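You operate a simulated robot arm through the tools that you are given. There is no shell and no other tool. Be economical: measure what you need, move in short steps, check, and stop when the job is done.

You are at the controls of a simulated two-armed robot. One attempt, no reset.

JOB
Put the filter that expires first from the top of the long steel bench on the top of the leak detector. Put the window cap on the top of the black table away on the top of the long steel bench. Put two of the clean cartridges from the top of the black table on the top of the white bench. Open the bottom drawer of the low cabinet, take the steel dish from the inside of the bottom drawer of the low cabinet and put it on the top of the dark boxes and shut the drawer again. Put the roll of foil on the top of the long steel bench away on the shelf under the white bench. Pull the clear lid open. Do these in any order. Set down upright: filter.

Only the result counts: the job must be done as asked and must still hold three seconds after the hand-in. Knocking over, shifting, dropping, spilling or breaking anything else fails it. Lids that push on must go on centred and level and be pressed home; caps that screw on are set level and turned clockwise until they are tight.

ROBOT AND FRAMES
Two 6-joint arms with two-finger parallel grippers on one trunk, on a base that drives. Base frame: it is fixed to the floor where the robot stands at the start and does not move with it; the origin is under the middle of the robot, x ahead of it, y to its left, z up; the surface under the hand at the start is at about z = 860. Lengths are in mm, angles in rad, forces in N, time in s.
The left shoulder is at the start at [80, 216, 1581], the right one opposite. With the tool pointing down near the work surface each hand reaches from about 100 to 700 mm from the robot's upright axis, wherever it stands, measured 20 degrees to its own side. Places, roughly: bottom drawer of the low cabinet [-200, -4600, 400]; clean cartridge (6x6x16 cm) [-200, -4700, 900]; clear lid [600, 700, 900]; filter [750, 250, 1000]; roll of foil (5x5x19 cm) [700, 900, 1000]; shelf under the white bench [-1100, -6300, 300]; steel dish (8x8x4 cm) [-100, -4700, 400]; top of the dark boxes [-1600, -4800, 1100]; top of the leak detector (23x25 cm) [-1180, 2680, 900]; top of the long steel bench [700, 900, 900]; top of the white bench [-1400, -6200, 900]; window cap [-250, -4000, 750]. Payload 3.43 kg a hand.
The tool frame of a hand sits at the grasp point between the pads (the TCP): z along the fingers, y along the line on which they close. The tips reach 30 mm beyond it. Largest opening 94 mm; finger width 28, thickness 10; the body of the gripper, 50 by 96 mm, starts 55 mm behind the TCP.
Orientation is that of the tool frame in the base frame, as a unit quaternion [x, y, z, w]. With the fingers straight down and closing along the base's y, the tool's x points along the base's -x, its y along +y and its z along -z.

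CONTROLS
- The arms move only by the tool arm_command. It takes "left_series", "right_series" or both (then of equal length, played together; a hand with none holds still); each is one flat list of numbers, 7 for each row, row after row: the shift along the base's x, y, z in mm, then the turn, a rotation vector about the base's x, y, z in rad, then the closure in counts, from 0 (fully open) to 255 (shut). In form: [x, y, z, ax, ay, az, hand, x, y, z, ax, ay, az, hand, ...]. A call has 1 to 20 rows; each row shifts and turns the commanded pose from where the row before left it. Each row takes 0.2 s and may step no farther than 50 mm and 0.15 rad from the row before; otherwise, or with a gripper value out of range, the whole call is refused. A pose out of reach is approached as far as the arm can. The call stops where the force on the tool passes 40 N (or 10 N more than at its start, if that is more) or the arm is blocked; 0.2 s more then pass. The fingers move at their own pace (about 72 mm/s each) and stop on an object; they squeeze with about 35 N. The grip force told is the motor's: it shows also when the fingers shut on nothing. Time passes only in rows, and 0.2 s behind the last, so rows that do not move let the fingers close. It gives the time, the measured TCP pose, the force on the tool (base axes), the opening and the grip force at its end, in the units of the frame above (readings bear some noise), with the torque about the TCP (base axes, N m) and any sound that the robot's microphone picked up.
- Cameras (640 x 400 px; columns grow to the right, rows downward): "scene" is now at [93, 29.8, 1724.5]; the picture's right is [0.44, -0.90, 0.00], its down [-0.76, -0.38, -0.52] and it looks along [0.47, 0.23, -0.85] (base axes); focal length 270 px, centre (320, 200). "left" rides on the left gripper at [76, -14, -103] in its tool frame; the picture's right is [0.18, 0.98, 0.00], its down [-0.75, 0.14, -0.64] and it looks along [-0.63, 0.12, 0.77] (tool axes); focal length 243 px, centre (320, 200). "right" rides on the right gripper at [76, 14, -103] in its tool frame; the picture's right is [-0.18, 0.98, 0.00], its down [-0.75, -0.14, -0.64] and it looks along [-0.63, -0.12, 0.77] (tool axes); focal length 243 px, centre (320, 200). There is no depth. A picture from a camera that has moved, and an enlarged one, comes with that camera's place and axes in the base frame and with its lens.
- snapshot(camera): a new picture of that camera. It takes no simulated time.
- slide_trunk(by): slides the trunk up (or, below 0, down) by that many mm; the arms and the scene camera ride with it, the base frame stays. It gives what a move gives, with no picture.
- drive_base(legs): drives the robot by 1 to 6 legs, each [ahead, left, turn to the left] in mm, mm and rad, along the robot's own axes; the way and the turn of a leg run together, so that a leg with both is an arc; at most 1500 mm and 3.142 rad a leg. The arms and the cameras ride along, it lands a little off, and it stops where it bumps. It gives what a move gives.
- turn_head(pan, tilt): turns the head with the scene camera to pan (to the left, within 1.501 rad either way) and tilt (down, from -0.506 to 1.204), counted from straight ahead of the robot. It gives what a move gives.
- enlarge(camera, box): a new picture of the part [left, top, right, bottom] of that camera's present view, enlarged. It takes no simulated time.
- job_done(): hands the job in; it is judged then, once.

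Work in short steps. Places have to be worked out from the pictures, the camera data and where the tool is seen: move nearer, look again, correct. Check each grasp and each placing, and mend what went wrong. You have 217 turns and 228 pictures in all, those below and enlarged ones among them. Open the grippers and draw the arms clear of the work before you hand the job in, unless the task says otherwise.

The tools are called after "Emit:" by a JSON object that holds its "op" and its "data". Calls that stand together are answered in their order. arm_command: Moves the arms, as the interface text tells. Its arguments: {"type":"object","properties":{"left_series":{"type":"array","items":{"type":"number"}},"right_series":{"type":"array","items":{"type":"number"}}},"required":[]} The other tools are called the same way: slide_trunk (by) slides the trunk up or down; drive_base (legs) drives the base; turn_head (pan, tilt) turns the head that bears the scene camera; snapshot (camera) takes a picture; enlarge (camera, box) takes an enlarged picture of a part of a camera's view; job_done () hands the job in.

At the start:

```text
time_s: 0.0
left_eef_pos: [265.8, 286.5, 1001.1]
left_ee_rot: [-0.001, 1.0, 0.0, 0.002]
left_wrist_force: [-0.1, 0.1, 0.3]
left_wrist_torque: [-0.01, 0.03, -0.01]
left_finger_gap: 94.2
left_grasp_force: 0.1
right_eef_pos: [543.6, 105.9, 1110.4]
right_ee_rot: [0.0, 1.0, 0.0, 0.0]
right_wrist_force: [0.1, -0.1, -0.4]
right_wrist_torque: [0.04, -0.01, 0.02]
right_finger_gap: 93.9
right_grasp_force: 0.1
trunk travel left (down, up): [-811.0, 29.0]
robot x, y, heading: [1.4, -3.7, 0.001]
head pan, tilt: [0.459, 1.019]
```

scene: 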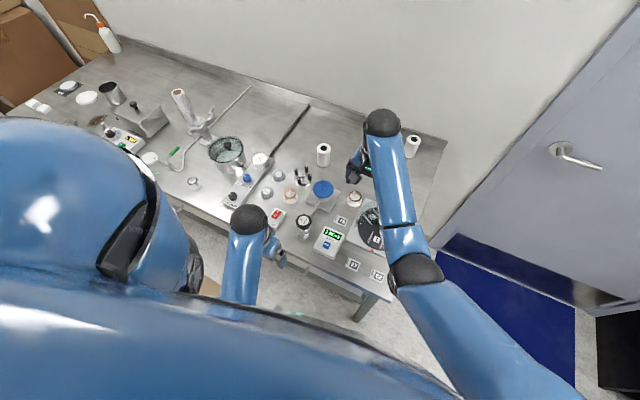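
right: 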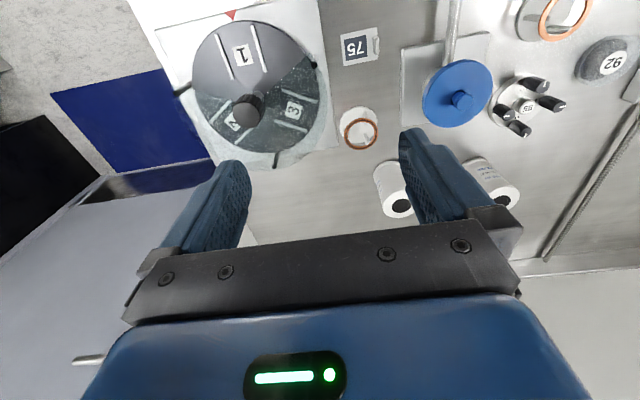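
left: 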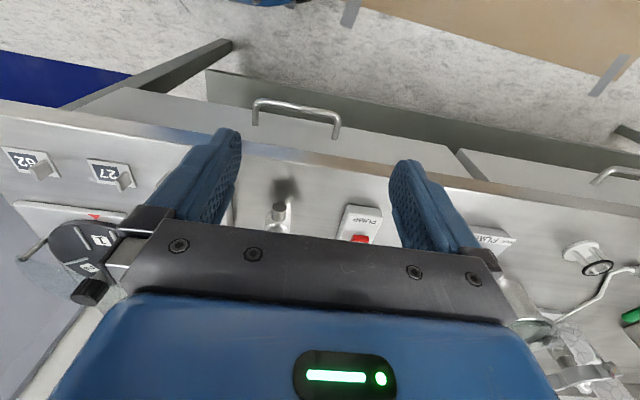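

I start by enlarging the bench view to identify the filters, the foil and the clear lid.

Emit:
{"op": "enlarge", "data": {"camera": "scene", "box": [220, 100, 460, 250]}}

Emit:
{"op": "enlarge", "data": {"camera": "scene", "box": [20, 60, 260, 210]}}

```text
2.67 times, centred on (340, 175) of scene
camera zoom: at [93.0, 29.8, 1724.5], right [0.44, -0.9, 0.0], down [-0.76, -0.38, -0.52], along [0.47, 0.23, -0.85], focal length 719 px, centre (267, 267)
```

zoom: 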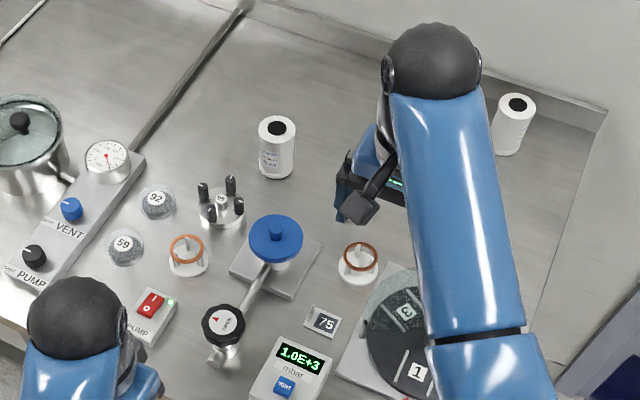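

```text
2.67 times, centred on (140, 135) of scene
camera zoom: at [93.0, 29.8, 1724.5], right [0.44, -0.9, 0.0], down [-0.76, -0.38, -0.52], along [0.47, 0.23, -0.85], focal length 719 px, centre (800, 373)
```

zoom: 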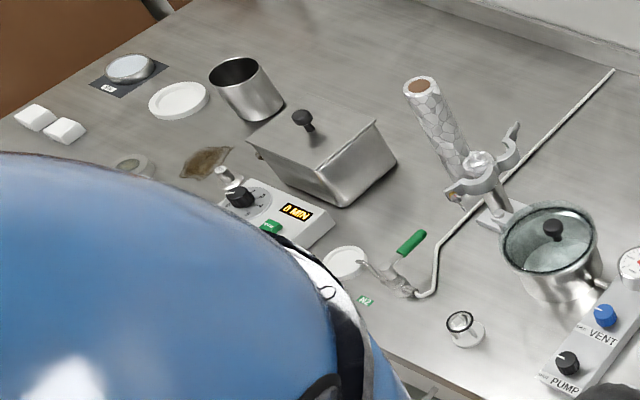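

Two white filters stand at the back. I enlarge the right-hand view to read their labels.

Emit:
{"op": "enlarge", "data": {"camera": "right", "box": [360, 140, 540, 250]}}

Emit:
{"op": "enlarge", "data": {"camera": "scene", "box": [300, 130, 350, 175]}}

Emit:
{"op": "enlarge", "data": {"camera": "scene", "box": [390, 120, 440, 165]}}

```text
3.56 times, centred on (450, 195) of right
camera zoom: at [466.2, 120.8, 1214.3], right [0.18, 0.98, 0.0], down [0.75, -0.14, 0.64], along [0.63, -0.12, -0.77], focal length 863 px, centre (-142, 218)
```

zoom: 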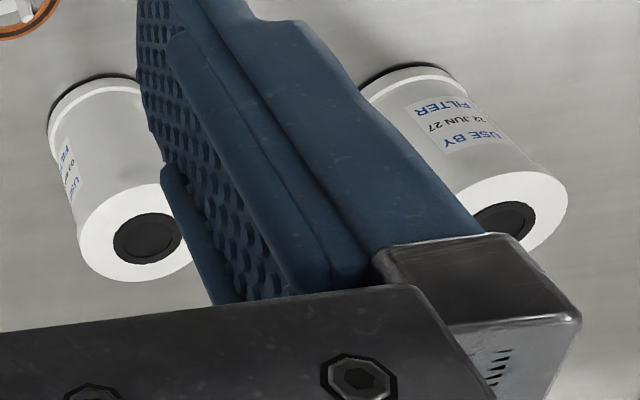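

```text
8.89 times, centred on (325, 152) of scene
camera zoom: at [93.0, 29.8, 1724.5], right [0.44, -0.9, 0.0], down [-0.76, -0.38, -0.52], along [0.47, 0.23, -0.85], focal length 2395 px, centre (276, 622)
```

zoom: 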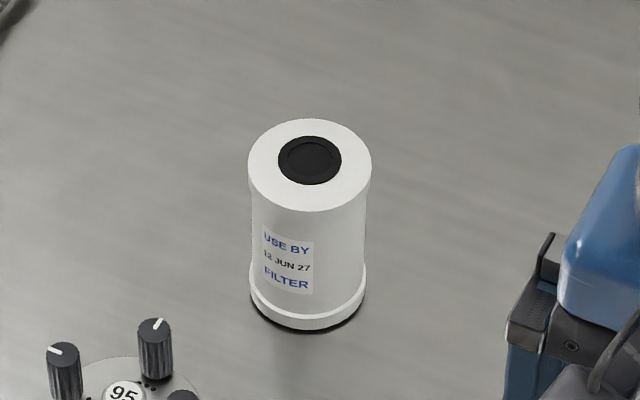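

```text
8.89 times, centred on (415, 142) of scene
camera zoom: at [93.0, 29.8, 1724.5], right [0.44, -0.9, 0.0], down [-0.76, -0.38, -0.52], along [0.47, 0.23, -0.85], focal length 2395 px, centre (-524, 711)
```

zoom: 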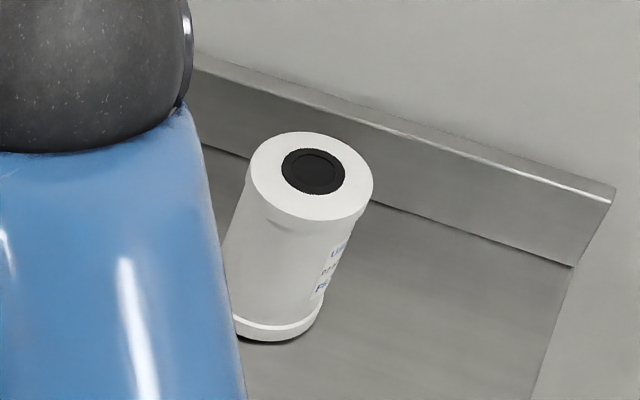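

A third filter at about (690,177) is hidden behind the right arm, and its label faces −y. I shift the right hand to the right to see the labels of that one and the one at about (910,27).

Emit:
{"op": "arm_command", "data": {"right_series": [0, -50, 0, 0, 0, 0, 0, 0, -50, 0, 0, 0, 0, 0, 0, -50, 0, 0, 0, 0, 0, 0, -50, 0, 0, 0, 0, 0, 0, -50, 0, 0, 0, 0, 0, 0, -30, 0, 0, 0, 0, 0]}}

Emit:
{"op": "snapshot", "data": {"camera": "right"}}

Emit:
{"op": "snapshot", "data": {"camera": "scene"}}

```text
time_s: 1.4
left_eef_pos: [265.3, 286.2, 1001.4]
left_ee_rot: [-0.001, 1.0, 0.0, 0.001]
left_wrist_force: [0.4, 0.0, -0.9]
left_wrist_torque: [0.02, -0.04, 0.0]
left_finger_gap: 93.9
left_grasp_force: 0.1
right_eef_pos: [574.5, -161.8, 1066.7]
right_ee_rot: [0.0, 1.0, 0.001, 0.0]
right_wrist_force: [-0.5, 0.1, 0.2]
right_wrist_torque: [-0.01, 0.0, 0.01]
right_finger_gap: 94.0
right_grasp_force: 0.0
right hand out of reach, approached as far as the arm can: row 1, 2, 3, 4, 5
trunk travel left (down, up): [-811.0, 29.0]
robot x, y, heading: [-0.7, -0.8, -0.002]
head pan, tilt: [0.459, 1.019]
```

```text
219 pictures are left
camera right: at [496.5, -147.7, 1171.1], right [0.18, 0.98, 0.0], down [0.75, -0.14, 0.64], along [0.63, -0.12, -0.77], focal length 243 px, centre (320, 200)
```

right: 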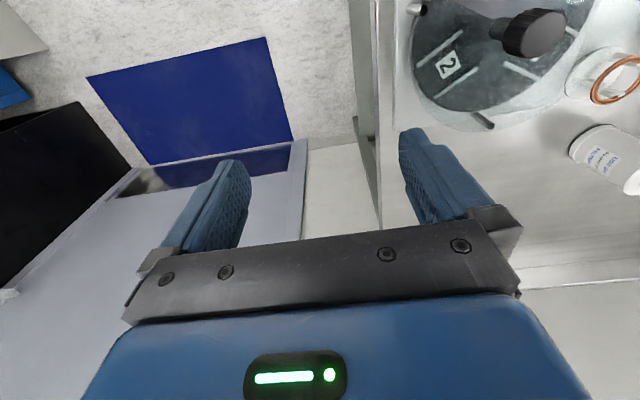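

```text
218 pictures are left
camera scene: at [93.3, 28.4, 1724.5], right [0.44, -0.9, 0.0], down [-0.76, -0.38, -0.52], along [0.47, 0.23, -0.85], focal length 270 px, centre (320, 200)
```

scene: 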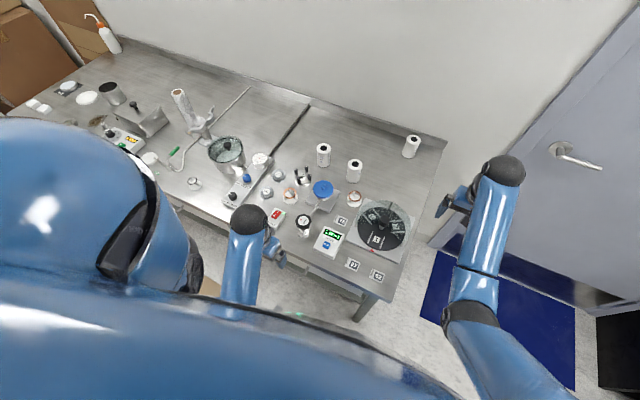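

Three filters are now in sight. I read the other two labels.

Emit:
{"op": "enlarge", "data": {"camera": "right", "box": [560, 110, 640, 200]}}

Emit:
{"op": "enlarge", "data": {"camera": "scene", "box": [310, 125, 370, 190]}}

Emit:
{"op": "enlarge", "data": {"camera": "scene", "box": [395, 125, 430, 165]}}

```text
4.44 times, centred on (600, 155) of right
camera zoom: at [496.5, -147.7, 1171.1], right [0.18, 0.98, 0.0], down [0.75, -0.14, 0.64], along [0.63, -0.12, -0.77], focal length 1078 px, centre (-924, 400)
```

zoom: 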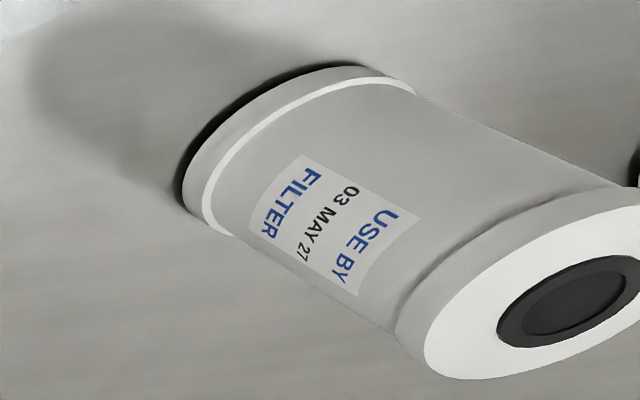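

```text
6.15 times, centred on (340, 158) of scene
camera zoom: at [93.3, 28.4, 1724.5], right [0.44, -0.9, 0.0], down [-0.76, -0.38, -0.52], along [0.47, 0.23, -0.85], focal length 1658 px, centre (197, 462)
```

zoom: 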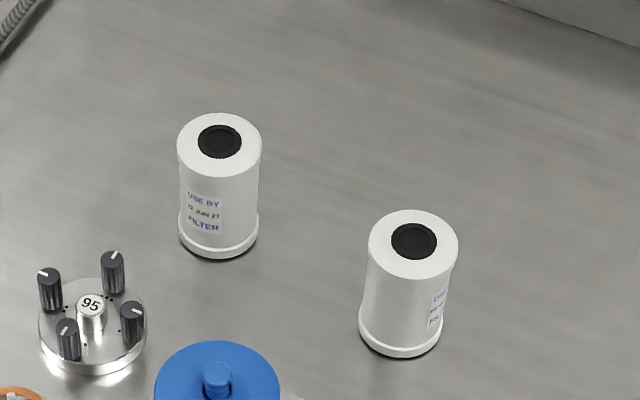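

```text
10.00 times, centred on (412, 145) of scene
camera zoom: at [93.3, 28.4, 1724.5], right [0.44, -0.9, 0.0], down [-0.76, -0.38, -0.52], along [0.47, 0.23, -0.85], focal length 2695 px, centre (-605, 750)
```

zoom: 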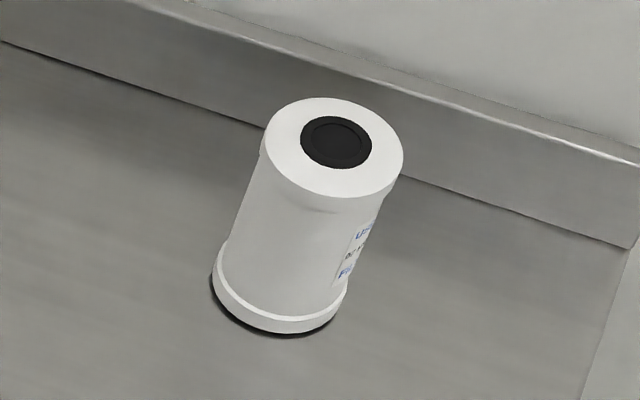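

The nearer right filter at about (690,170) reads 03 MAY 27, the left one 12 JUN 27. I tilt the right hand forward to read the third, back-right one.

Emit:
{"op": "arm_command", "data": {"right_series": [-40, 0, 20, 0, -0.15, 0, 0, -40, 0, 20, 0, -0.15, 0, 0, -30, 0, 0, 0, -0.15, 0, 0, 0, 0, 0, 0, -0.15, 0, 0]}}

Emit:
{"op": "snapshot", "data": {"camera": "right"}}

```text
time_s: 2.4
left_eef_pos: [264.5, 285.6, 1001.2]
left_ee_rot: [0.001, 1.0, 0.001, 0.002]
left_wrist_force: [0.4, -0.1, 0.3]
left_wrist_torque: [-0.03, -0.03, 0.0]
left_finger_gap: 94.0
left_grasp_force: 0.0
right_eef_pos: [464.1, -163.1, 1105.8]
right_ee_rot: [0.0, 0.955, 0.0, 0.297]
right_wrist_force: [-0.1, -0.1, 0.5]
right_wrist_torque: [-0.02, -0.03, -0.02]
right_finger_gap: 93.8
right_grasp_force: 0.1
trunk travel left (down, up): [-811.0, 29.0]
robot x, y, heading: [1.6, 4.4, 0.004]
head pan, tilt: [0.459, 1.019]
```

```text
214 pictures are left
camera right: at [341.8, -147.2, 1149.0], right [0.15, 0.98, 0.1], down [0.26, -0.14, 0.96], along [0.95, -0.12, -0.27], focal length 243 px, centre (320, 200)
```

right: 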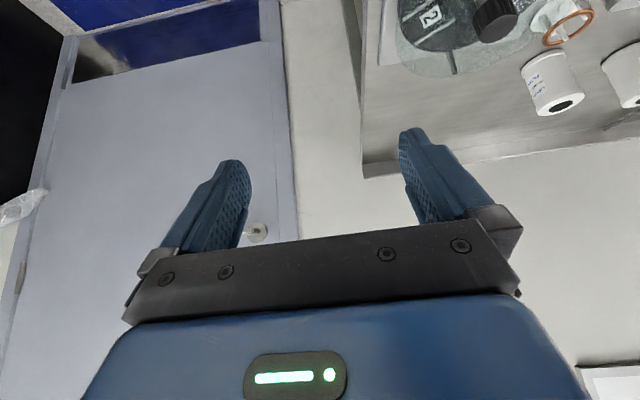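

The finger hides the third filter; I yaw the hand a bit so it appears to the right of the finger.

Emit:
{"op": "arm_command", "data": {"right_series": [0, 0, 0, 0, 0, -0.15, 0, 0, 0, 0, 0, 0, -0.15, 0, 0, 0, 0, 0, 0, -0.1, 0]}}

Emit:
{"op": "enlarge", "data": {"camera": "right", "box": [440, 60, 600, 200]}}

```text
time_s: 3.2
left_eef_pos: [264.4, 286.5, 1000.9]
left_ee_rot: [0.001, 1.0, -0.001, 0.003]
left_wrist_force: [-0.2, -0.2, -0.6]
left_wrist_torque: [0.0, 0.0, -0.02]
left_finger_gap: 94.0
left_grasp_force: 0.1
right_eef_pos: [463.1, -162.7, 1107.1]
right_ee_rot: [0.191, 0.936, -0.059, 0.289]
right_wrist_force: [0.3, -0.5, -0.1]
right_wrist_torque: [0.01, -0.02, -0.01]
right_finger_gap: 93.9
right_grasp_force: 0.1
trunk travel left (down, up): [-811.0, 29.0]
robot x, y, heading: [1.3, 0.0, -0.0]
head pan, tilt: [0.459, 1.019]
```

```text
2.86 times, centred on (520, 130) of right
camera zoom: at [356.7, -101.7, 1149.9], right [0.52, 0.85, 0.1], down [0.18, -0.23, 0.96], along [0.83, -0.48, -0.28], focal length 693 px, centre (-251, 400)
```

zoom: 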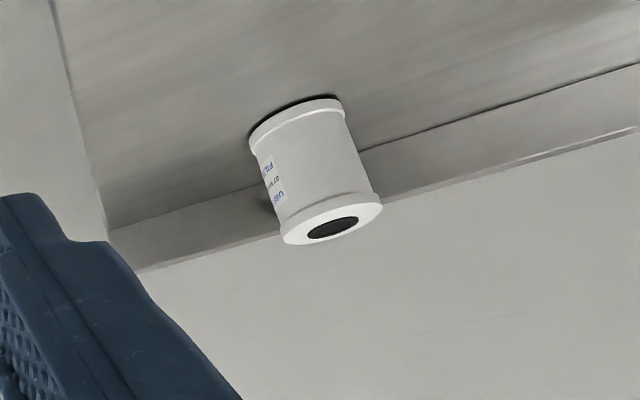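

Visible but too oblique; I move the hand further right and ahead.

Emit:
{"op": "arm_command", "data": {"right_series": [0, -50, 0, 0, 0, 0, 0, 10, -50, 0, 0, 0, 0, 0, 10, -50, 0, 0, 0, 0, 0, 10, -50, 0, 0, 0, 0, 0, 20, -50, 0, 0, 0, 0, 0]}}

Emit:
{"op": "snapshot", "data": {"camera": "right"}}

```text
refused: row 2 steps farther than a row can; nothing moved
```

```text
212 pictures are left
camera right: at [356.7, -101.7, 1149.9], right [0.52, 0.85, 0.1], down [0.18, -0.23, 0.96], along [0.83, -0.48, -0.28], focal length 243 px, centre (320, 200)
```

right: 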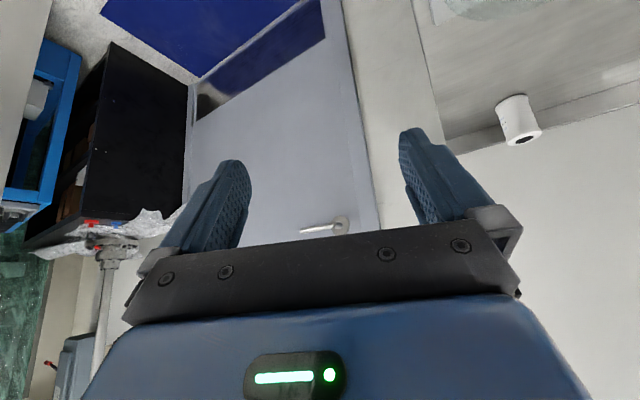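

Steps were slightly too long; I resend within limits, with a little yaw back so the filter stays in view.

Emit:
{"op": "arm_command", "data": {"right_series": [0, -49, 0, 0, 0, 0, 0, 10, -48, 0, 0, 0, 0, 0, 10, -48, 0, 0, 0, 0, 0, 10, -48, 0, 0, 0, 0, 0, 10, -48, 0, 0, 0, 0.15, 0]}}

Emit:
{"op": "enlarge", "data": {"camera": "right", "box": [480, 60, 640, 200]}}

```text
time_s: 4.4
left_eef_pos: [264.9, 284.4, 1002.0]
left_ee_rot: [-0.001, 1.0, 0.0, 0.002]
left_wrist_force: [1.3, 0.2, 0.8]
left_wrist_torque: [0.02, 0.02, 0.02]
left_finger_gap: 94.2
left_grasp_force: 0.0
right_eef_pos: [502.4, -407.2, 1105.9]
right_ee_rot: [0.119, 0.948, -0.036, 0.293]
right_wrist_force: [0.3, -0.2, -0.1]
right_wrist_torque: [0.02, 0.0, 0.0]
right_finger_gap: 94.2
right_grasp_force: 0.1
trunk travel left (down, up): [-811.0, 29.0]
robot x, y, heading: [0.1, 2.3, -0.001]
head pan, tilt: [0.459, 1.019]
```

```text
2.86 times, centred on (560, 130) of right
camera zoom: at [387.3, -362.1, 1150.0], right [0.39, 0.91, 0.11], down [0.22, -0.2, 0.95], along [0.89, -0.35, -0.28], focal length 693 px, centre (-366, 400)
```

zoom: 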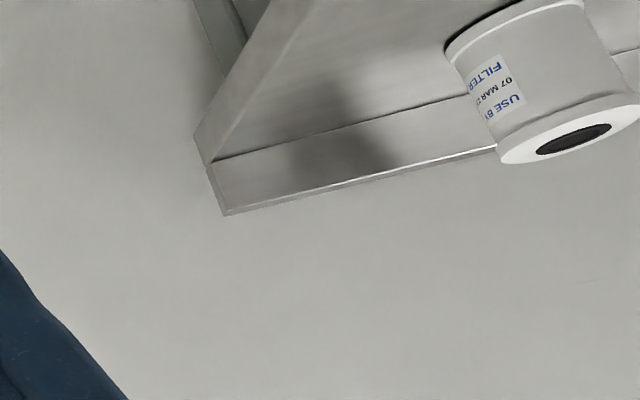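

It reads "07 MAR 2?"; I zoom in to read the year.

Emit:
{"op": "enlarge", "data": {"camera": "right", "box": [585, 65, 630, 105]}}

```text
10.00 times, centred on (608, 85) of right
camera zoom: at [387.3, -362.1, 1150.0], right [0.39, 0.91, 0.11], down [0.22, -0.2, 0.95], along [0.89, -0.35, -0.28], focal length 2426 px, centre (-2555, 1350)
```

zoom: 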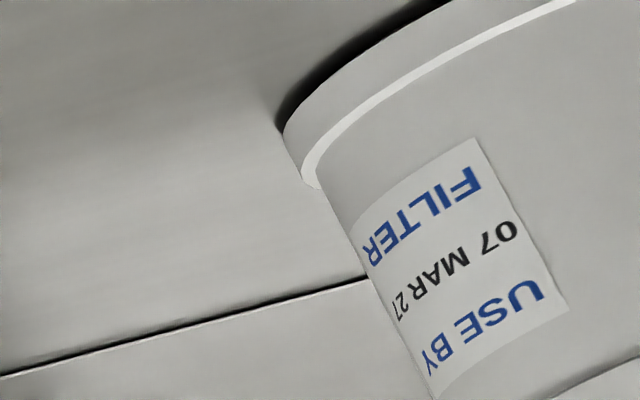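

07 MAR 27 is the earliest, so the target is the back-right filter at about (934, 27). Now I check the clearance between my base and the bench by looking down ahead.

Emit:
{"op": "turn_head", "data": {"pan": -0.3, "tilt": 1.204}}

Emit:
{"op": "snapshot", "data": {"camera": "scene"}}

```text
time_s: 5.5
left_eef_pos: [264.1, 286.3, 1000.6]
left_ee_rot: [0.0, 1.0, 0.0, 0.002]
left_wrist_force: [-0.6, 0.0, 0.0]
left_wrist_torque: [0.0, 0.03, -0.02]
left_finger_gap: 93.9
left_grasp_force: 0.0
right_eef_pos: [502.2, -402.8, 1107.5]
right_ee_rot: [0.119, 0.948, -0.037, 0.292]
right_wrist_force: [-0.5, 0.9, -0.3]
right_wrist_torque: [0.01, 0.0, 0.0]
right_finger_gap: 94.2
right_grasp_force: 0.0
trunk travel left (down, up): [-811.0, 29.0]
robot x, y, heading: [2.4, -1.2, 0.001]
head pan, tilt: [-0.3, 1.201]
```

```text
209 pictures are left
camera scene: at [85.0, -16.7, 1713.2], right [-0.29, -0.96, 0.0], down [-0.89, 0.27, -0.36], along [0.35, -0.11, -0.93], focal length 270 px, centre (320, 200)
```

scene: 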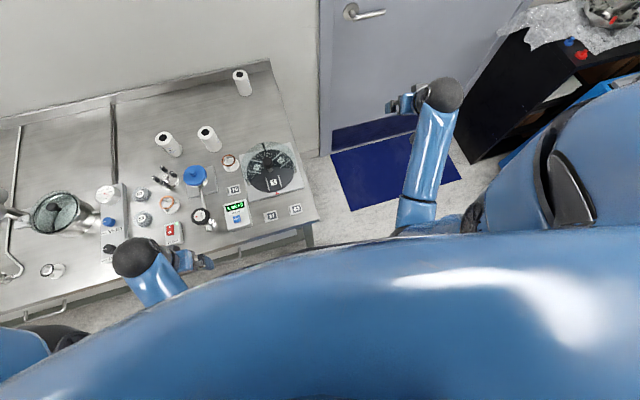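

The right end of the bench has free floor (mat), so I will approach the filter from there. First I retract both hands: right upright and back, left raised.

Emit:
{"op": "arm_command", "data": {"right_series": [-30, 20, 10, 0, 0, 0.15, 0, -30, 20, 10, 0, 0, 0.1, 0, -30, 20, 10, 0, 0.15, 0, 0, -30, 20, 10, 0, 0.15, 0, 0, -30, 20, 10, 0, 0.15, 0, 0, 0, 0, 0, 0, 0.15, 0, 0], "left_series": [0, 0, 30, 0, 0, 0, 0, 0, 0, 30, 0, 0, 0, 0, 0, 0, 30, 0, 0, 0, 0, 0, 0, 30, 0, 0, 0, 0, 0, 0, 30, 0, 0, 0, 0, 0, 0, 0, 0, 0, 0, 0]}}

Emit:
{"op": "drive_base", "data": {"legs": [[0, -430, 0], [500, 0, 0], [0, 0, 1.1]]}}

Emit:
{"op": "turn_head", "data": {"pan": -0.25, "tilt": 0.9}}

Emit:
{"op": "snapshot", "data": {"camera": "scene"}}

Emit:
{"op": "snapshot", "data": {"camera": "right"}}

```text
time_s: 6.9
left_eef_pos: [238.2, 273.9, 1045.2]
left_ee_rot: [0.002, 1.0, 0.004, 0.011]
left_wrist_force: [0.3, -0.9, -0.1]
left_wrist_torque: [0.02, -0.02, -0.01]
left_finger_gap: 94.1
left_grasp_force: 0.1
left hand out of reach, approached as far as the arm can: row 2, 3, 4, 5
right_eef_pos: [347.1, -296.1, 1013.2]
right_ee_rot: [-0.001, 1.0, -0.001, 0.002]
right_wrist_force: [-0.5, 0.1, 0.2]
right_wrist_torque: [-0.01, 0.01, 0.03]
right_finger_gap: 94.2
right_grasp_force: 0.0
right hand out of reach, approached as far as the arm can: row 4, 5, 6
trunk travel left (down, up): [-811.0, 29.0]
robot x, y, heading: [0.0, 0.8, 0.006]
head pan, tilt: [-0.3, 1.201]
```

```text
time_s: 14.8
left_eef_pos: [382.7, -93.6, 1045.1]
left_ee_rot: [-0.509, 0.861, 0.006, 0.004]
left_wrist_force: [-0.1, 0.5, 0.0]
left_wrist_torque: [-0.02, 0.01, 0.0]
left_finger_gap: 93.9
left_grasp_force: 0.3
right_eef_pos: [936.2, -261.7, 1014.0]
right_ee_rot: [-0.513, 0.859, 0.0, 0.002]
right_wrist_force: [0.2, 0.1, -0.4]
right_wrist_torque: [0.02, -0.03, -0.01]
right_finger_gap: 94.0
right_grasp_force: 0.1
trunk travel left (down, up): [-811.0, 29.0]
robot x, y, heading: [512.7, -423.7, 1.079]
head pan, tilt: [-0.3, 1.201]
```

```text
time_s: 15.6
left_eef_pos: [382.6, -92.7, 1044.8]
left_ee_rot: [-0.509, 0.861, 0.006, 0.006]
left_wrist_force: [0.0, 0.0, 0.4]
left_wrist_torque: [-0.02, -0.03, -0.03]
left_finger_gap: 93.9
left_grasp_force: 0.2
right_eef_pos: [936.0, -262.4, 1014.2]
right_ee_rot: [-0.513, 0.859, 0.0, 0.003]
right_wrist_force: [0.4, 1.3, -0.1]
right_wrist_torque: [0.04, -0.01, 0.01]
right_finger_gap: 94.0
right_grasp_force: 0.0
trunk travel left (down, up): [-811.0, 29.0]
robot x, y, heading: [510.3, -426.4, 1.074]
head pan, tilt: [-0.25, 0.901]
```

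```text
208 pictures are left
camera scene: at [577.9, -347.0, 1733.0], right [0.74, -0.68, 0.0], down [-0.53, -0.58, -0.62], along [0.42, 0.46, -0.78], focal length 270 px, centre (320, 200)
```

scene: 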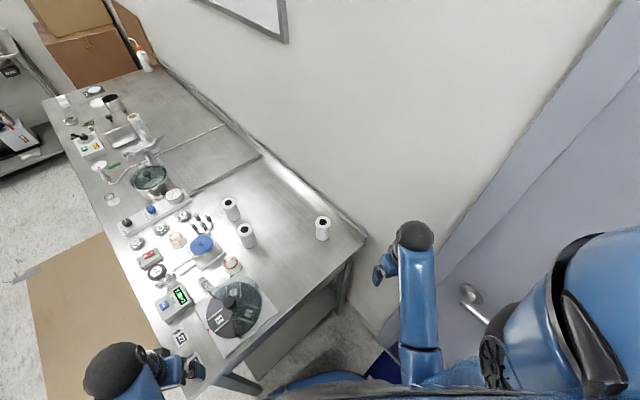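

```text
207 pictures are left
camera right: at [885.8, -323.0, 1117.7], right [-0.78, 0.63, 0.0], down [0.48, 0.59, 0.65], along [0.41, 0.5, -0.76], focal length 243 px, centre (320, 200)
```

right: 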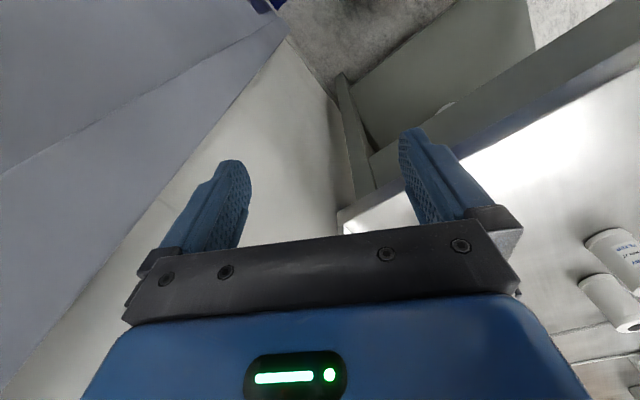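

I locate the filter precisely from this new viewpoint.

Emit:
{"op": "enlarge", "data": {"camera": "scene", "box": [300, 205, 345, 250]}}

```text
8.89 times, centred on (322, 228) of scene
camera zoom: at [577.9, -347.0, 1733.0], right [0.74, -0.68, 0.0], down [-0.53, -0.58, -0.62], along [0.42, 0.46, -0.78], focal length 2395 px, centre (298, -44)
```

zoom: 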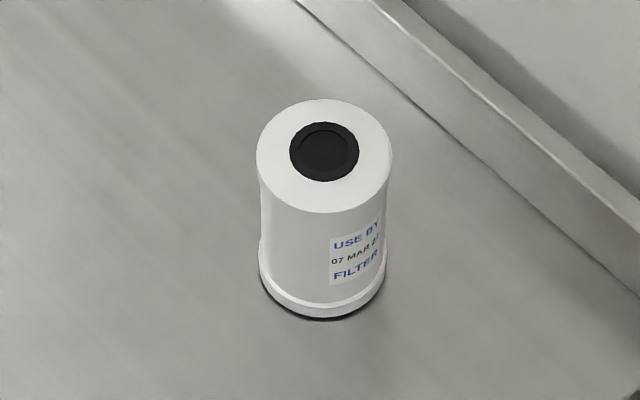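

The filter's axis is at about (938, 32), its top at z≈951. I move the right hand over it and look.

Emit:
{"op": "arm_command", "data": {"right_series": [0, 46, 10, 0, 0, 0, 0, 0, 46, 10, 0, 0, 0, 0, 0, 49, 0, 0, 0, 0, 0, 0, 49, 0, 0, 0, 0, 0, 0, 49, 0, 0, 0, 0, 0, 0, 49, 0, 0, 0, 0, 0, 0, 0, 0, 0, 0, 0, 0]}}

Emit:
{"op": "snapshot", "data": {"camera": "right"}}

Emit:
{"op": "snapshot", "data": {"camera": "scene"}}

```text
time_s: 17.2
left_eef_pos: [384.2, -92.7, 1044.1]
left_ee_rot: [-0.509, 0.86, 0.006, 0.005]
left_wrist_force: [0.3, -0.6, -0.3]
left_wrist_torque: [0.01, 0.02, -0.03]
left_finger_gap: 94.0
left_grasp_force: 0.0
right_eef_pos: [936.2, 26.1, 1016.6]
right_ee_rot: [-0.513, 0.858, 0.0, 0.003]
right_wrist_force: [0.3, 0.0, 0.3]
right_wrist_torque: [0.01, -0.01, 0.0]
right_finger_gap: 94.1
right_grasp_force: 0.0
right hand out of reach, approached as far as the arm can: row 1, 2
trunk travel left (down, up): [-811.0, 29.0]
robot x, y, heading: [512.3, -427.7, 1.075]
head pan, tilt: [-0.25, 0.901]
```

```text
205 pictures are left
camera right: at [886.0, -34.0, 1120.2], right [-0.78, 0.63, 0.0], down [0.48, 0.59, 0.65], along [0.41, 0.5, -0.76], focal length 243 px, centre (320, 200)
```

right: 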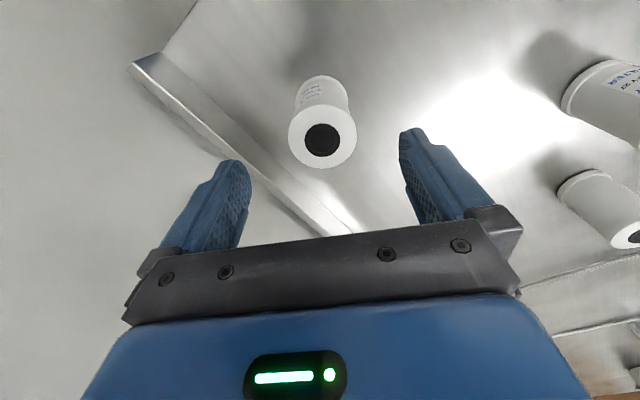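

```text
204 pictures are left
camera scene: at [577.7, -347.5, 1733.0], right [0.74, -0.68, 0.0], down [-0.53, -0.58, -0.62], along [0.42, 0.46, -0.78], focal length 270 px, centre (320, 200)
```

scene: 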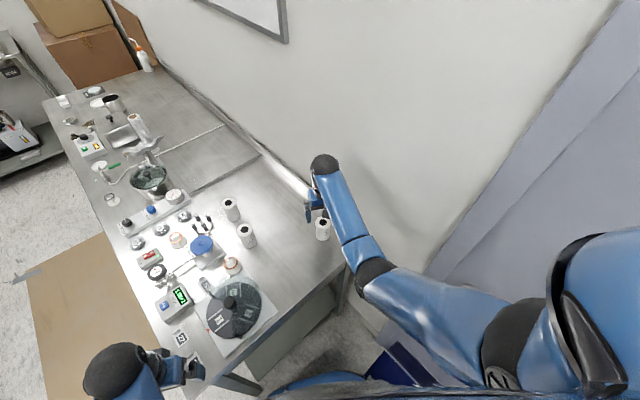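

The filter is confirmed at (938,32). I centre the hand, descend to z≈912 and close.

Emit:
{"op": "arm_command", "data": {"right_series": [2, 6, -20, 0, 0, 0, 0, 0, 0, -30, 0, 0, 0, 0, 0, 0, -30, 0, 0, 0, 0, 0, 0, -24, 0, 0, 0, 0, 0, 0, 0, 0, 0, 0, 255, 0, 0, 0, 0, 0, 0, 255, 0, 0, 0, 0, 0, 0, 255, 0, 0, 0, 0, 0, 0, 255]}}

Emit:
{"op": "snapshot", "data": {"camera": "right"}}

```text
time_s: 19.0
left_eef_pos: [382.3, -92.1, 1044.0]
left_ee_rot: [-0.509, 0.861, 0.005, 0.005]
left_wrist_force: [-0.1, -1.0, 0.3]
left_wrist_torque: [0.0, 0.01, 0.01]
left_finger_gap: 93.6
left_grasp_force: 0.1
right_eef_pos: [938.9, 30.0, 910.7]
right_ee_rot: [-0.512, 0.859, 0.001, 0.003]
right_wrist_force: [-0.1, 0.6, -0.2]
right_wrist_torque: [-0.02, 0.02, -0.03]
right_finger_gap: 54.3
right_grasp_force: 35.2
trunk travel left (down, up): [-811.0, 29.0]
robot x, y, heading: [512.6, -427.8, 1.078]
head pan, tilt: [-0.25, 0.901]
```

```text
203 pictures are left
camera right: at [889.7, -29.4, 1015.2], right [-0.78, 0.63, 0.0], down [0.48, 0.59, 0.65], along [0.41, 0.5, -0.76], focal length 243 px, centre (320, 200)
```

right: 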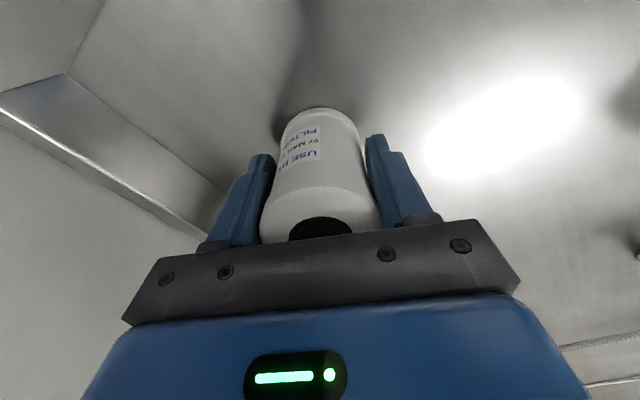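

Grasp holds (54 mm, 35 N). I lift and pull back toward the robot.

Emit:
{"op": "arm_command", "data": {"right_series": [0, 0, 30, 0, 0, 0, 255, 0, 0, 30, 0, 0, 0, 255, 0, 0, 40, 0, 0, 0, 255, 0, -48, 5, 0, 0, 0, 255, 0, -49, 0, 0, 0, 0, 255, 0, -49, 0, 0, 0, 0, 255, 0, -49, 0, 0, 0, 0, 255, 0, -49, 0, 0, 0, 0, 255, 0, -49, 0, 0, 0, 0, 255]}}

Emit:
{"op": "turn_head", "data": {"pan": 1.4, "tilt": 0.3}}

Emit:
{"op": "snapshot", "data": {"camera": "scene"}}

```text
time_s: 21.0
left_eef_pos: [384.1, -94.0, 1045.2]
left_ee_rot: [-0.509, 0.861, 0.006, 0.005]
left_wrist_force: [0.1, 0.0, -0.7]
left_wrist_torque: [0.0, 0.01, -0.01]
left_finger_gap: 93.9
left_grasp_force: 0.2
right_eef_pos: [939.9, -262.2, 1013.3]
right_ee_rot: [-0.513, 0.858, 0.002, 0.005]
right_wrist_force: [-0.2, 0.5, -1.4]
right_wrist_torque: [-0.04, 0.01, 0.02]
right_finger_gap: 52.8
right_grasp_force: 35.2
right hand out of reach, approached as far as the arm can: row 8
trunk travel left (down, up): [-811.0, 29.0]
robot x, y, heading: [510.0, -429.2, 1.079]
head pan, tilt: [-0.25, 0.901]
```

```text
time_s: 22.7
left_eef_pos: [383.0, -94.0, 1044.2]
left_ee_rot: [-0.509, 0.861, 0.006, 0.005]
left_wrist_force: [0.3, -1.0, -0.1]
left_wrist_torque: [-0.03, 0.01, 0.0]
left_finger_gap: 94.2
left_grasp_force: 0.1
right_eef_pos: [940.5, -259.6, 1014.0]
right_ee_rot: [-0.512, 0.859, 0.001, 0.004]
right_wrist_force: [-0.6, -0.8, -2.1]
right_wrist_torque: [0.03, -0.01, -0.02]
right_finger_gap: 52.8
right_grasp_force: 35.1
trunk travel left (down, up): [-811.0, 29.0]
robot x, y, heading: [512.5, -427.7, 1.075]
head pan, tilt: [1.4, 0.3]
```

```text
202 pictures are left
camera scene: at [453.6, -344.7, 1785.3], right [0.62, 0.79, 0.0], down [0.23, -0.18, -0.96], along [-0.75, 0.59, -0.3], focal length 270 px, centre (320, 200)
```

scene: 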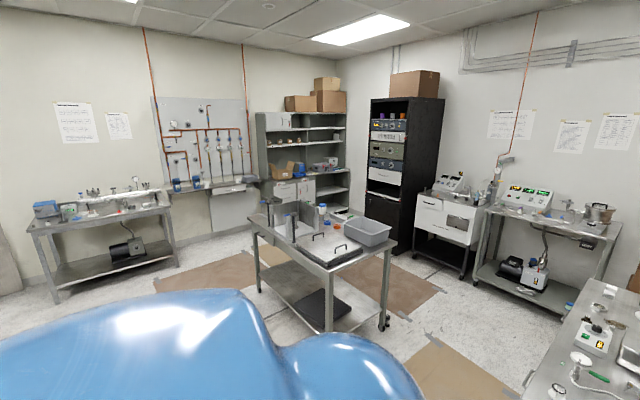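

The leak detector is near (-1180,2680), the white unit right of the black rack. I back out from the bench end and turn to face +y, carrying the filter.

Emit:
{"op": "drive_base", "data": {"legs": [[0, 0, -1.075], [-660, 0, 0], [0, 0, 1.571]]}}

Emit:
{"op": "turn_head", "data": {"pan": 0.0, "tilt": 0.5}}

Emit:
{"op": "snapshot", "data": {"camera": "scene"}}

```text
time_s: 33.0
left_eef_pos: [-408.2, -211.4, 1044.3]
left_ee_rot: [0.726, -0.688, -0.006, -0.003]
left_wrist_force: [-0.2, -0.7, 0.2]
left_wrist_torque: [0.03, -0.01, 0.0]
left_finger_gap: 94.2
left_grasp_force: 0.2
right_eef_pos: [153.9, -59.9, 1014.0]
right_ee_rot: [0.728, -0.685, -0.002, -0.003]
right_wrist_force: [-0.2, 0.4, -2.1]
right_wrist_torque: [-0.01, -0.02, 0.01]
right_finger_gap: 53.0
right_grasp_force: 35.0
trunk travel left (down, up): [-811.0, 29.0]
robot x, y, heading: [-119.8, -429.4, 1.632]
head pan, tilt: [1.4, 0.3]
```

```text
time_s: 34.5
left_eef_pos: [-407.2, -211.9, 1044.2]
left_ee_rot: [0.725, -0.689, -0.007, -0.004]
left_wrist_force: [-0.8, 0.2, 0.4]
left_wrist_torque: [0.02, -0.03, -0.03]
left_finger_gap: 94.1
left_grasp_force: 0.0
right_eef_pos: [154.8, -60.2, 1014.1]
right_ee_rot: [0.728, -0.685, -0.001, -0.003]
right_wrist_force: [0.1, 0.4, -0.8]
right_wrist_torque: [-0.01, 0.02, -0.01]
right_finger_gap: 52.8
right_grasp_force: 35.2
trunk travel left (down, up): [-811.0, 29.0]
robot x, y, heading: [-123.2, -431.4, 1.633]
head pan, tilt: [0.0, 0.499]
```

```text
201 pictures are left
camera scene: at [-127.6, -308.5, 1766.8], right [1.0, 0.06, 0.0], down [0.03, -0.48, -0.88], along [-0.05, 0.88, -0.48], focal length 270 px, centre (320, 200)
```

scene: 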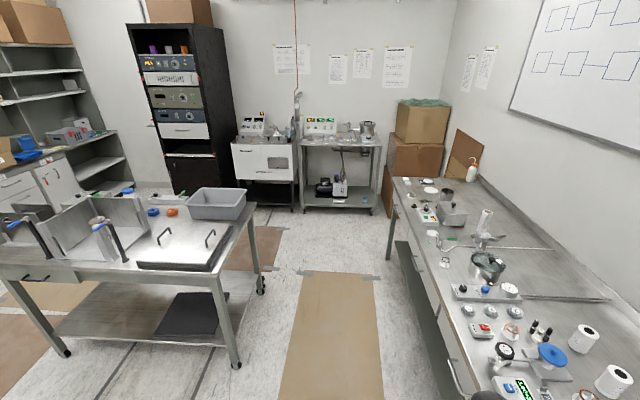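

The corridor is clear. I enlarge the leak detector area to plan the placing.

Emit:
{"op": "enlarge", "data": {"camera": "scene", "box": [220, 90, 390, 210]}}

```text
3.33 times, centred on (305, 150) of scene
camera zoom: at [-127.6, -308.5, 1766.8], right [1.0, 0.06, 0.0], down [0.03, -0.48, -0.88], along [-0.05, 0.88, -0.48], focal length 898 px, centre (370, 367)
```

zoom: 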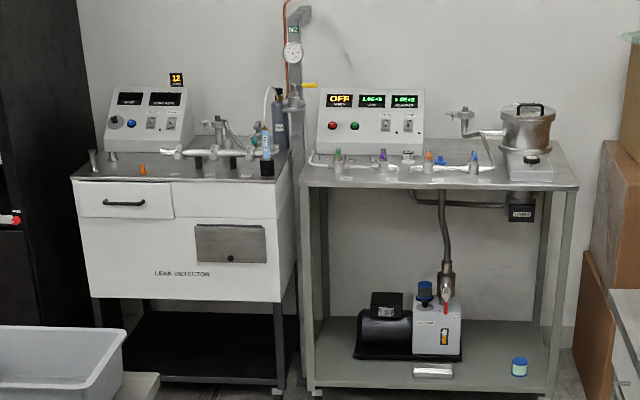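

Trolley ends at y≈1165, leaving open floor in front of the leak detector. I drive up the corridor and then strafe left to about (-1000, 2000).

Emit:
{"op": "drive_base", "data": {"legs": [[0, 0, -0.062], [1220, 0, 0], [1220, 0, 0], [0, 850, 0]]}}

Emit:
{"op": "turn_head", "data": {"pan": 0.0, "tilt": 0.8}}

Emit:
{"op": "snapshot", "data": {"camera": "scene"}}

```text
time_s: 51.0
left_eef_pos: [-1198.6, 2268.9, 1044.6]
left_ee_rot: [-0.702, 0.713, 0.007, 0.004]
left_wrist_force: [-0.3, 0.2, -0.7]
left_wrist_torque: [-0.02, 0.01, 0.0]
left_finger_gap: 93.9
left_grasp_force: 0.2
right_eef_pos: [-627.2, 2382.4, 1013.5]
right_ee_rot: [-0.705, 0.709, 0.003, 0.002]
right_wrist_force: [-0.7, 0.6, -0.8]
right_wrist_torque: [-0.01, 0.0, -0.01]
right_finger_gap: 52.8
right_grasp_force: 35.4
trunk travel left (down, up): [-811.0, 29.0]
robot x, y, heading: [-927.6, 2032.4, 1.565]
head pan, tilt: [0.0, 0.499]
```

```text
time_s: 51.8
left_eef_pos: [-1199.1, 2269.6, 1044.0]
left_ee_rot: [-0.701, 0.713, 0.007, 0.003]
left_wrist_force: [-0.9, -0.2, 0.2]
left_wrist_torque: [0.03, -0.02, 0.01]
left_finger_gap: 94.0
left_grasp_force: 0.0
right_eef_pos: [-629.2, 2380.9, 1014.5]
right_ee_rot: [-0.705, 0.709, 0.002, 0.003]
right_wrist_force: [-0.3, -0.2, -1.5]
right_wrist_torque: [0.03, -0.01, 0.01]
right_finger_gap: 52.7
right_grasp_force: 34.9
trunk travel left (down, up): [-811.0, 29.0]
robot x, y, heading: [-931.9, 2032.8, 1.567]
head pan, tilt: [0.0, 0.799]
```

```text
199 pictures are left
camera scene: at [-927.6, 2142.5, 1740.9], right [1.0, -0.01, 0.0], down [0.0, -0.72, -0.7], along [0.0, 0.7, -0.72], focal length 270 px, centre (320, 200)
```

scene: 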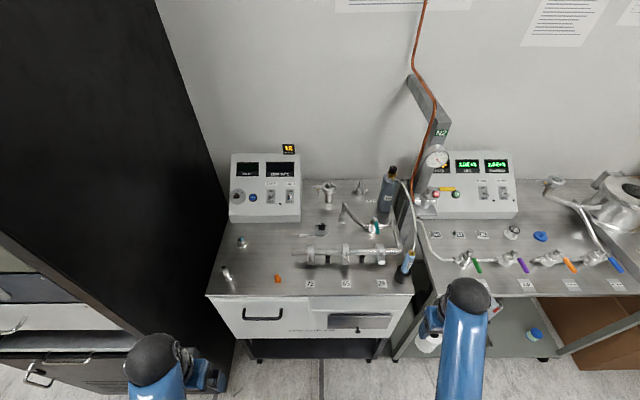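

I enlarge the free area at the left of the leak detector's top.

Emit:
{"op": "enlarge", "data": {"camera": "scene", "box": [195, 170, 355, 310]}}

Emit:
{"op": "snapshot", "data": {"camera": "left"}}

```text
2.86 times, centred on (275, 240) of scene
camera zoom: at [-927.6, 2142.5, 1740.9], right [1.0, -0.01, 0.0], down [0.0, -0.72, -0.7], along [0.0, 0.7, -0.72], focal length 770 px, centre (449, 86)
```

zoom: 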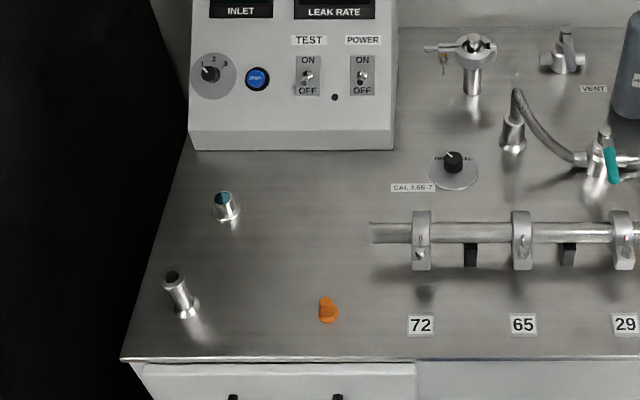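

```text
197 pictures are left
camera left: at [-1187.0, 2190.9, 1146.3], right [-0.99, -0.17, 0.0], down [-0.13, 0.75, 0.65], along [-0.11, 0.64, -0.76], focal length 243 px, centre (320, 200)
```

left: 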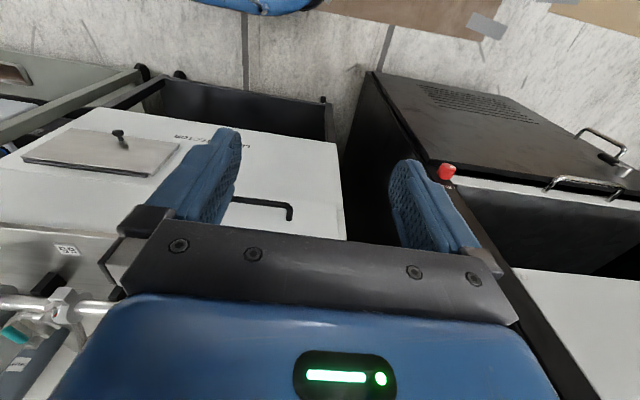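

I'll put it at about (-1143, 2700), clear of the port, cone and pipe. I raise the trunk a little and turn left so the right hand can serve that spot.

Emit:
{"op": "slide_trunk", "data": {"by": 28}}

Emit:
{"op": "drive_base", "data": {"legs": [[0, 0, 0.66], [60, -51, 0]]}}

Emit:
{"op": "turn_head", "data": {"pan": -0.35, "tilt": 0.9}}

Emit:
{"op": "snapshot", "data": {"camera": "scene"}}

Emit:
{"op": "snapshot", "data": {"camera": "right"}}

```text
time_s: 52.5
left_eef_pos: [-1199.7, 2267.2, 1072.8]
left_ee_rot: [-0.701, 0.713, 0.007, 0.004]
left_wrist_force: [0.4, 0.3, -0.7]
left_wrist_torque: [-0.01, -0.02, 0.03]
left_finger_gap: 94.0
left_grasp_force: 0.1
right_eef_pos: [-628.6, 2383.1, 1043.1]
right_ee_rot: [-0.705, 0.709, 0.002, 0.003]
right_wrist_force: [0.4, 0.8, -1.3]
right_wrist_torque: [0.01, -0.01, 0.0]
right_finger_gap: 52.4
right_grasp_force: 35.4
trunk travel left (down, up): [-839.0, 1.0]
robot x, y, heading: [-929.0, 2029.1, 1.563]
head pan, tilt: [0.0, 0.799]
```

```text
time_s: 55.3
left_eef_pos: [-1284.4, 2121.3, 1071.9]
left_ee_rot: [0.894, -0.449, -0.01, -0.006]
left_wrist_force: [0.8, -1.4, 0.6]
left_wrist_torque: [0.08, -0.01, -0.02]
left_finger_gap: 94.1
left_grasp_force: 0.0
right_eef_pos: [-901.8, 2559.6, 1046.5]
right_ee_rot: [0.896, -0.444, -0.003, -0.007]
right_wrist_force: [0.4, -1.1, -1.8]
right_wrist_torque: [0.06, 0.04, -0.02]
right_finger_gap: 52.5
right_grasp_force: 35.2
trunk travel left (down, up): [-839.0, 1.0]
robot x, y, heading: [-927.0, 2109.8, 2.22]
head pan, tilt: [0.0, 0.799]
```

```text
time_s: 56.2
left_eef_pos: [-1284.0, 2129.8, 1073.2]
left_ee_rot: [0.893, -0.45, -0.008, -0.002]
left_wrist_force: [-0.3, -0.1, 0.0]
left_wrist_torque: [0.0, 0.02, 0.01]
left_finger_gap: 93.9
left_grasp_force: 0.0
right_eef_pos: [-901.0, 2567.8, 1041.3]
right_ee_rot: [0.896, -0.444, -0.002, -0.001]
right_wrist_force: [-0.3, 0.2, -2.5]
right_wrist_torque: [-0.01, 0.01, 0.01]
right_finger_gap: 52.3
right_grasp_force: 34.8
trunk travel left (down, up): [-839.0, 1.0]
robot x, y, heading: [-925.5, 2107.0, 2.223]
head pan, tilt: [-0.351, 0.901]
```

```text
196 pictures are left
camera scene: at [-964.9, 2203.5, 1761.0], right [0.95, 0.3, 0.0], down [0.23, -0.75, -0.62], along [-0.18, 0.59, -0.78], focal length 270 px, centre (320, 200)
```

scene: 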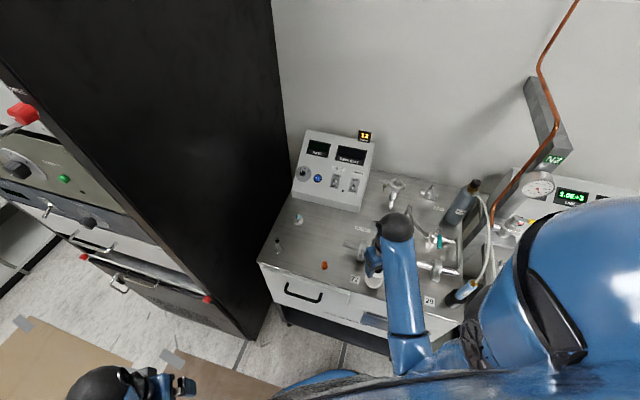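

```text
195 pictures are left
camera right: at [-867.5, 2499.1, 1145.5], right [-0.89, -0.45, 0.0], down [-0.34, 0.68, 0.65], along [-0.29, 0.58, -0.76], focal length 243 px, centre (320, 200)
```

right: 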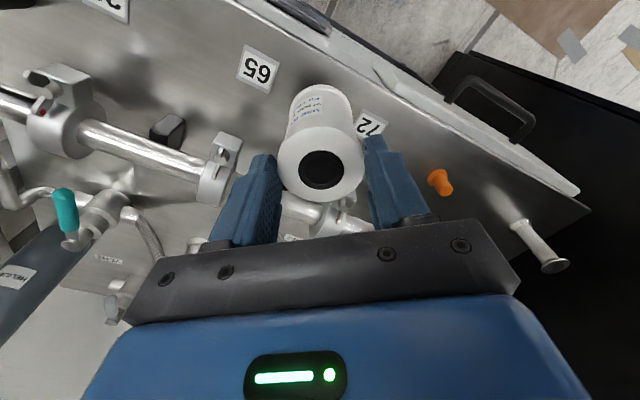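

I slide the filter left above the cone, then back to the free spot, still high.

Emit:
{"op": "arm_command", "data": {"right_series": [-48, 0, 0, 0, 0, 0, 255, -48, 0, 0, 0, 0, 0, 255, -48, 0, 0, 0, 0, 0, 255, -48, 0, 0, 0, 0, 0, 255, -48, 0, 0, 0, 0, 0, 255, 0, 44, 0, 0, 0, 0, 255, 0, 44, 0, 0, 0, 0, 255, 0, 44, 0, 0, 0, 0, 255, 0, 0, 0, 0, 0, 0, 255]}}

Emit:
{"op": "snapshot", "data": {"camera": "right"}}

Emit:
{"op": "enlarge", "data": {"camera": "scene", "box": [240, 160, 440, 320]}}

```text
time_s: 58.2
left_eef_pos: [-1285.1, 2130.5, 1071.8]
left_ee_rot: [0.894, -0.448, -0.007, -0.002]
left_wrist_force: [0.0, 0.3, 0.3]
left_wrist_torque: [0.03, 0.0, 0.0]
left_finger_gap: 94.0
left_grasp_force: 0.1
right_eef_pos: [-1144.3, 2701.8, 1040.2]
right_ee_rot: [0.896, -0.444, 0.0, -0.002]
right_wrist_force: [0.3, 0.4, -1.2]
right_wrist_torque: [-0.01, 0.02, 0.01]
right_finger_gap: 52.5
right_grasp_force: 34.3
trunk travel left (down, up): [-839.0, 1.0]
robot x, y, heading: [-927.3, 2111.2, 2.221]
head pan, tilt: [-0.351, 0.901]
```

```text
194 pictures are left
camera right: at [-1110.7, 2632.3, 1144.0], right [-0.89, -0.45, 0.0], down [-0.34, 0.68, 0.65], along [-0.29, 0.58, -0.76], focal length 243 px, centre (320, 200)
```

right: 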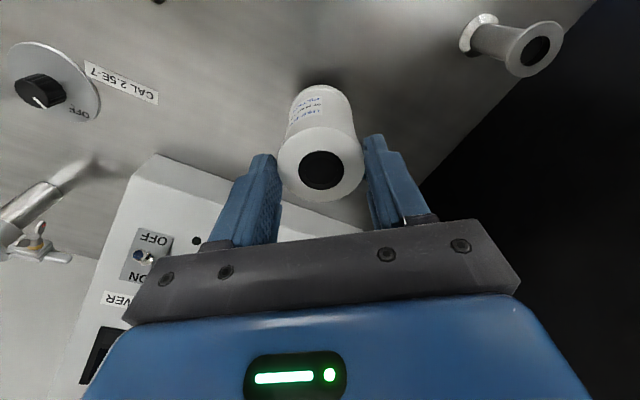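

```text
2.50 times, centred on (340, 240) of scene
camera zoom: at [-965.5, 2203.9, 1761.0], right [0.96, 0.3, 0.0], down [0.23, -0.75, -0.62], along [-0.18, 0.59, -0.78], focal length 674 px, centre (270, 100)
```

zoom: 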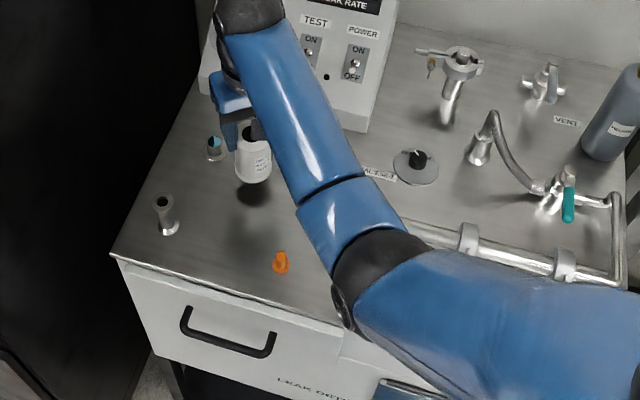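

Positioned well above free metal. I lower until contact.

Emit:
{"op": "arm_command", "data": {"right_series": [10, -10, -40, 0, 0, 0, 255, 0, 0, -25, 0, 0, 0, 255, 0, 0, -8, 0, 0, 0, 255, 0, 0, -5, 0, 0, 0, 255, 0, 0, -4, 0, 0, 0, 255, 0, 0, -4, 0, 0, 0, 255, 0, 0, -4, 0, 0, 0, 255]}}

Emit:
{"op": "snapshot", "data": {"camera": "right"}}

```text
time_s: 58.8
left_eef_pos: [-1282.2, 2127.1, 1073.6]
left_ee_rot: [0.893, -0.449, -0.009, -0.003]
left_wrist_force: [1.2, -0.1, 0.3]
left_wrist_torque: [-0.02, -0.03, 0.0]
left_finger_gap: 93.9
left_grasp_force: 0.0
right_eef_pos: [-1136.8, 2693.8, 990.4]
right_ee_rot: [0.896, -0.444, -0.013, -0.006]
right_wrist_force: [3.6, -6.2, 25.9]
right_wrist_torque: [-0.94, -0.17, 0.09]
right_finger_gap: 52.2
right_grasp_force: 35.3
trunk travel left (down, up): [-839.0, 1.0]
robot x, y, heading: [-924.5, 2106.8, 2.223]
head pan, tilt: [-0.351, 0.901]
stopped in row 3 (right hand): the force on the tool passed its limit at 60 N (the readings are from after the stop); the commanded pose is now the measured one
```

```text
192 pictures are left
camera right: at [-1100.7, 2622.9, 1091.8], right [-0.89, -0.45, 0.0], down [-0.33, 0.67, 0.66], along [-0.3, 0.59, -0.75], focal length 243 px, centre (320, 200)
```

right: 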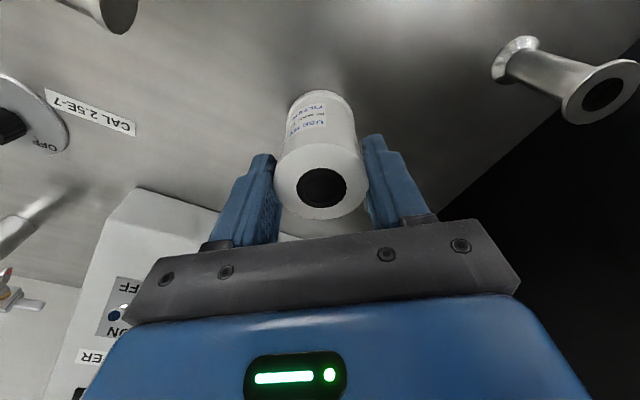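

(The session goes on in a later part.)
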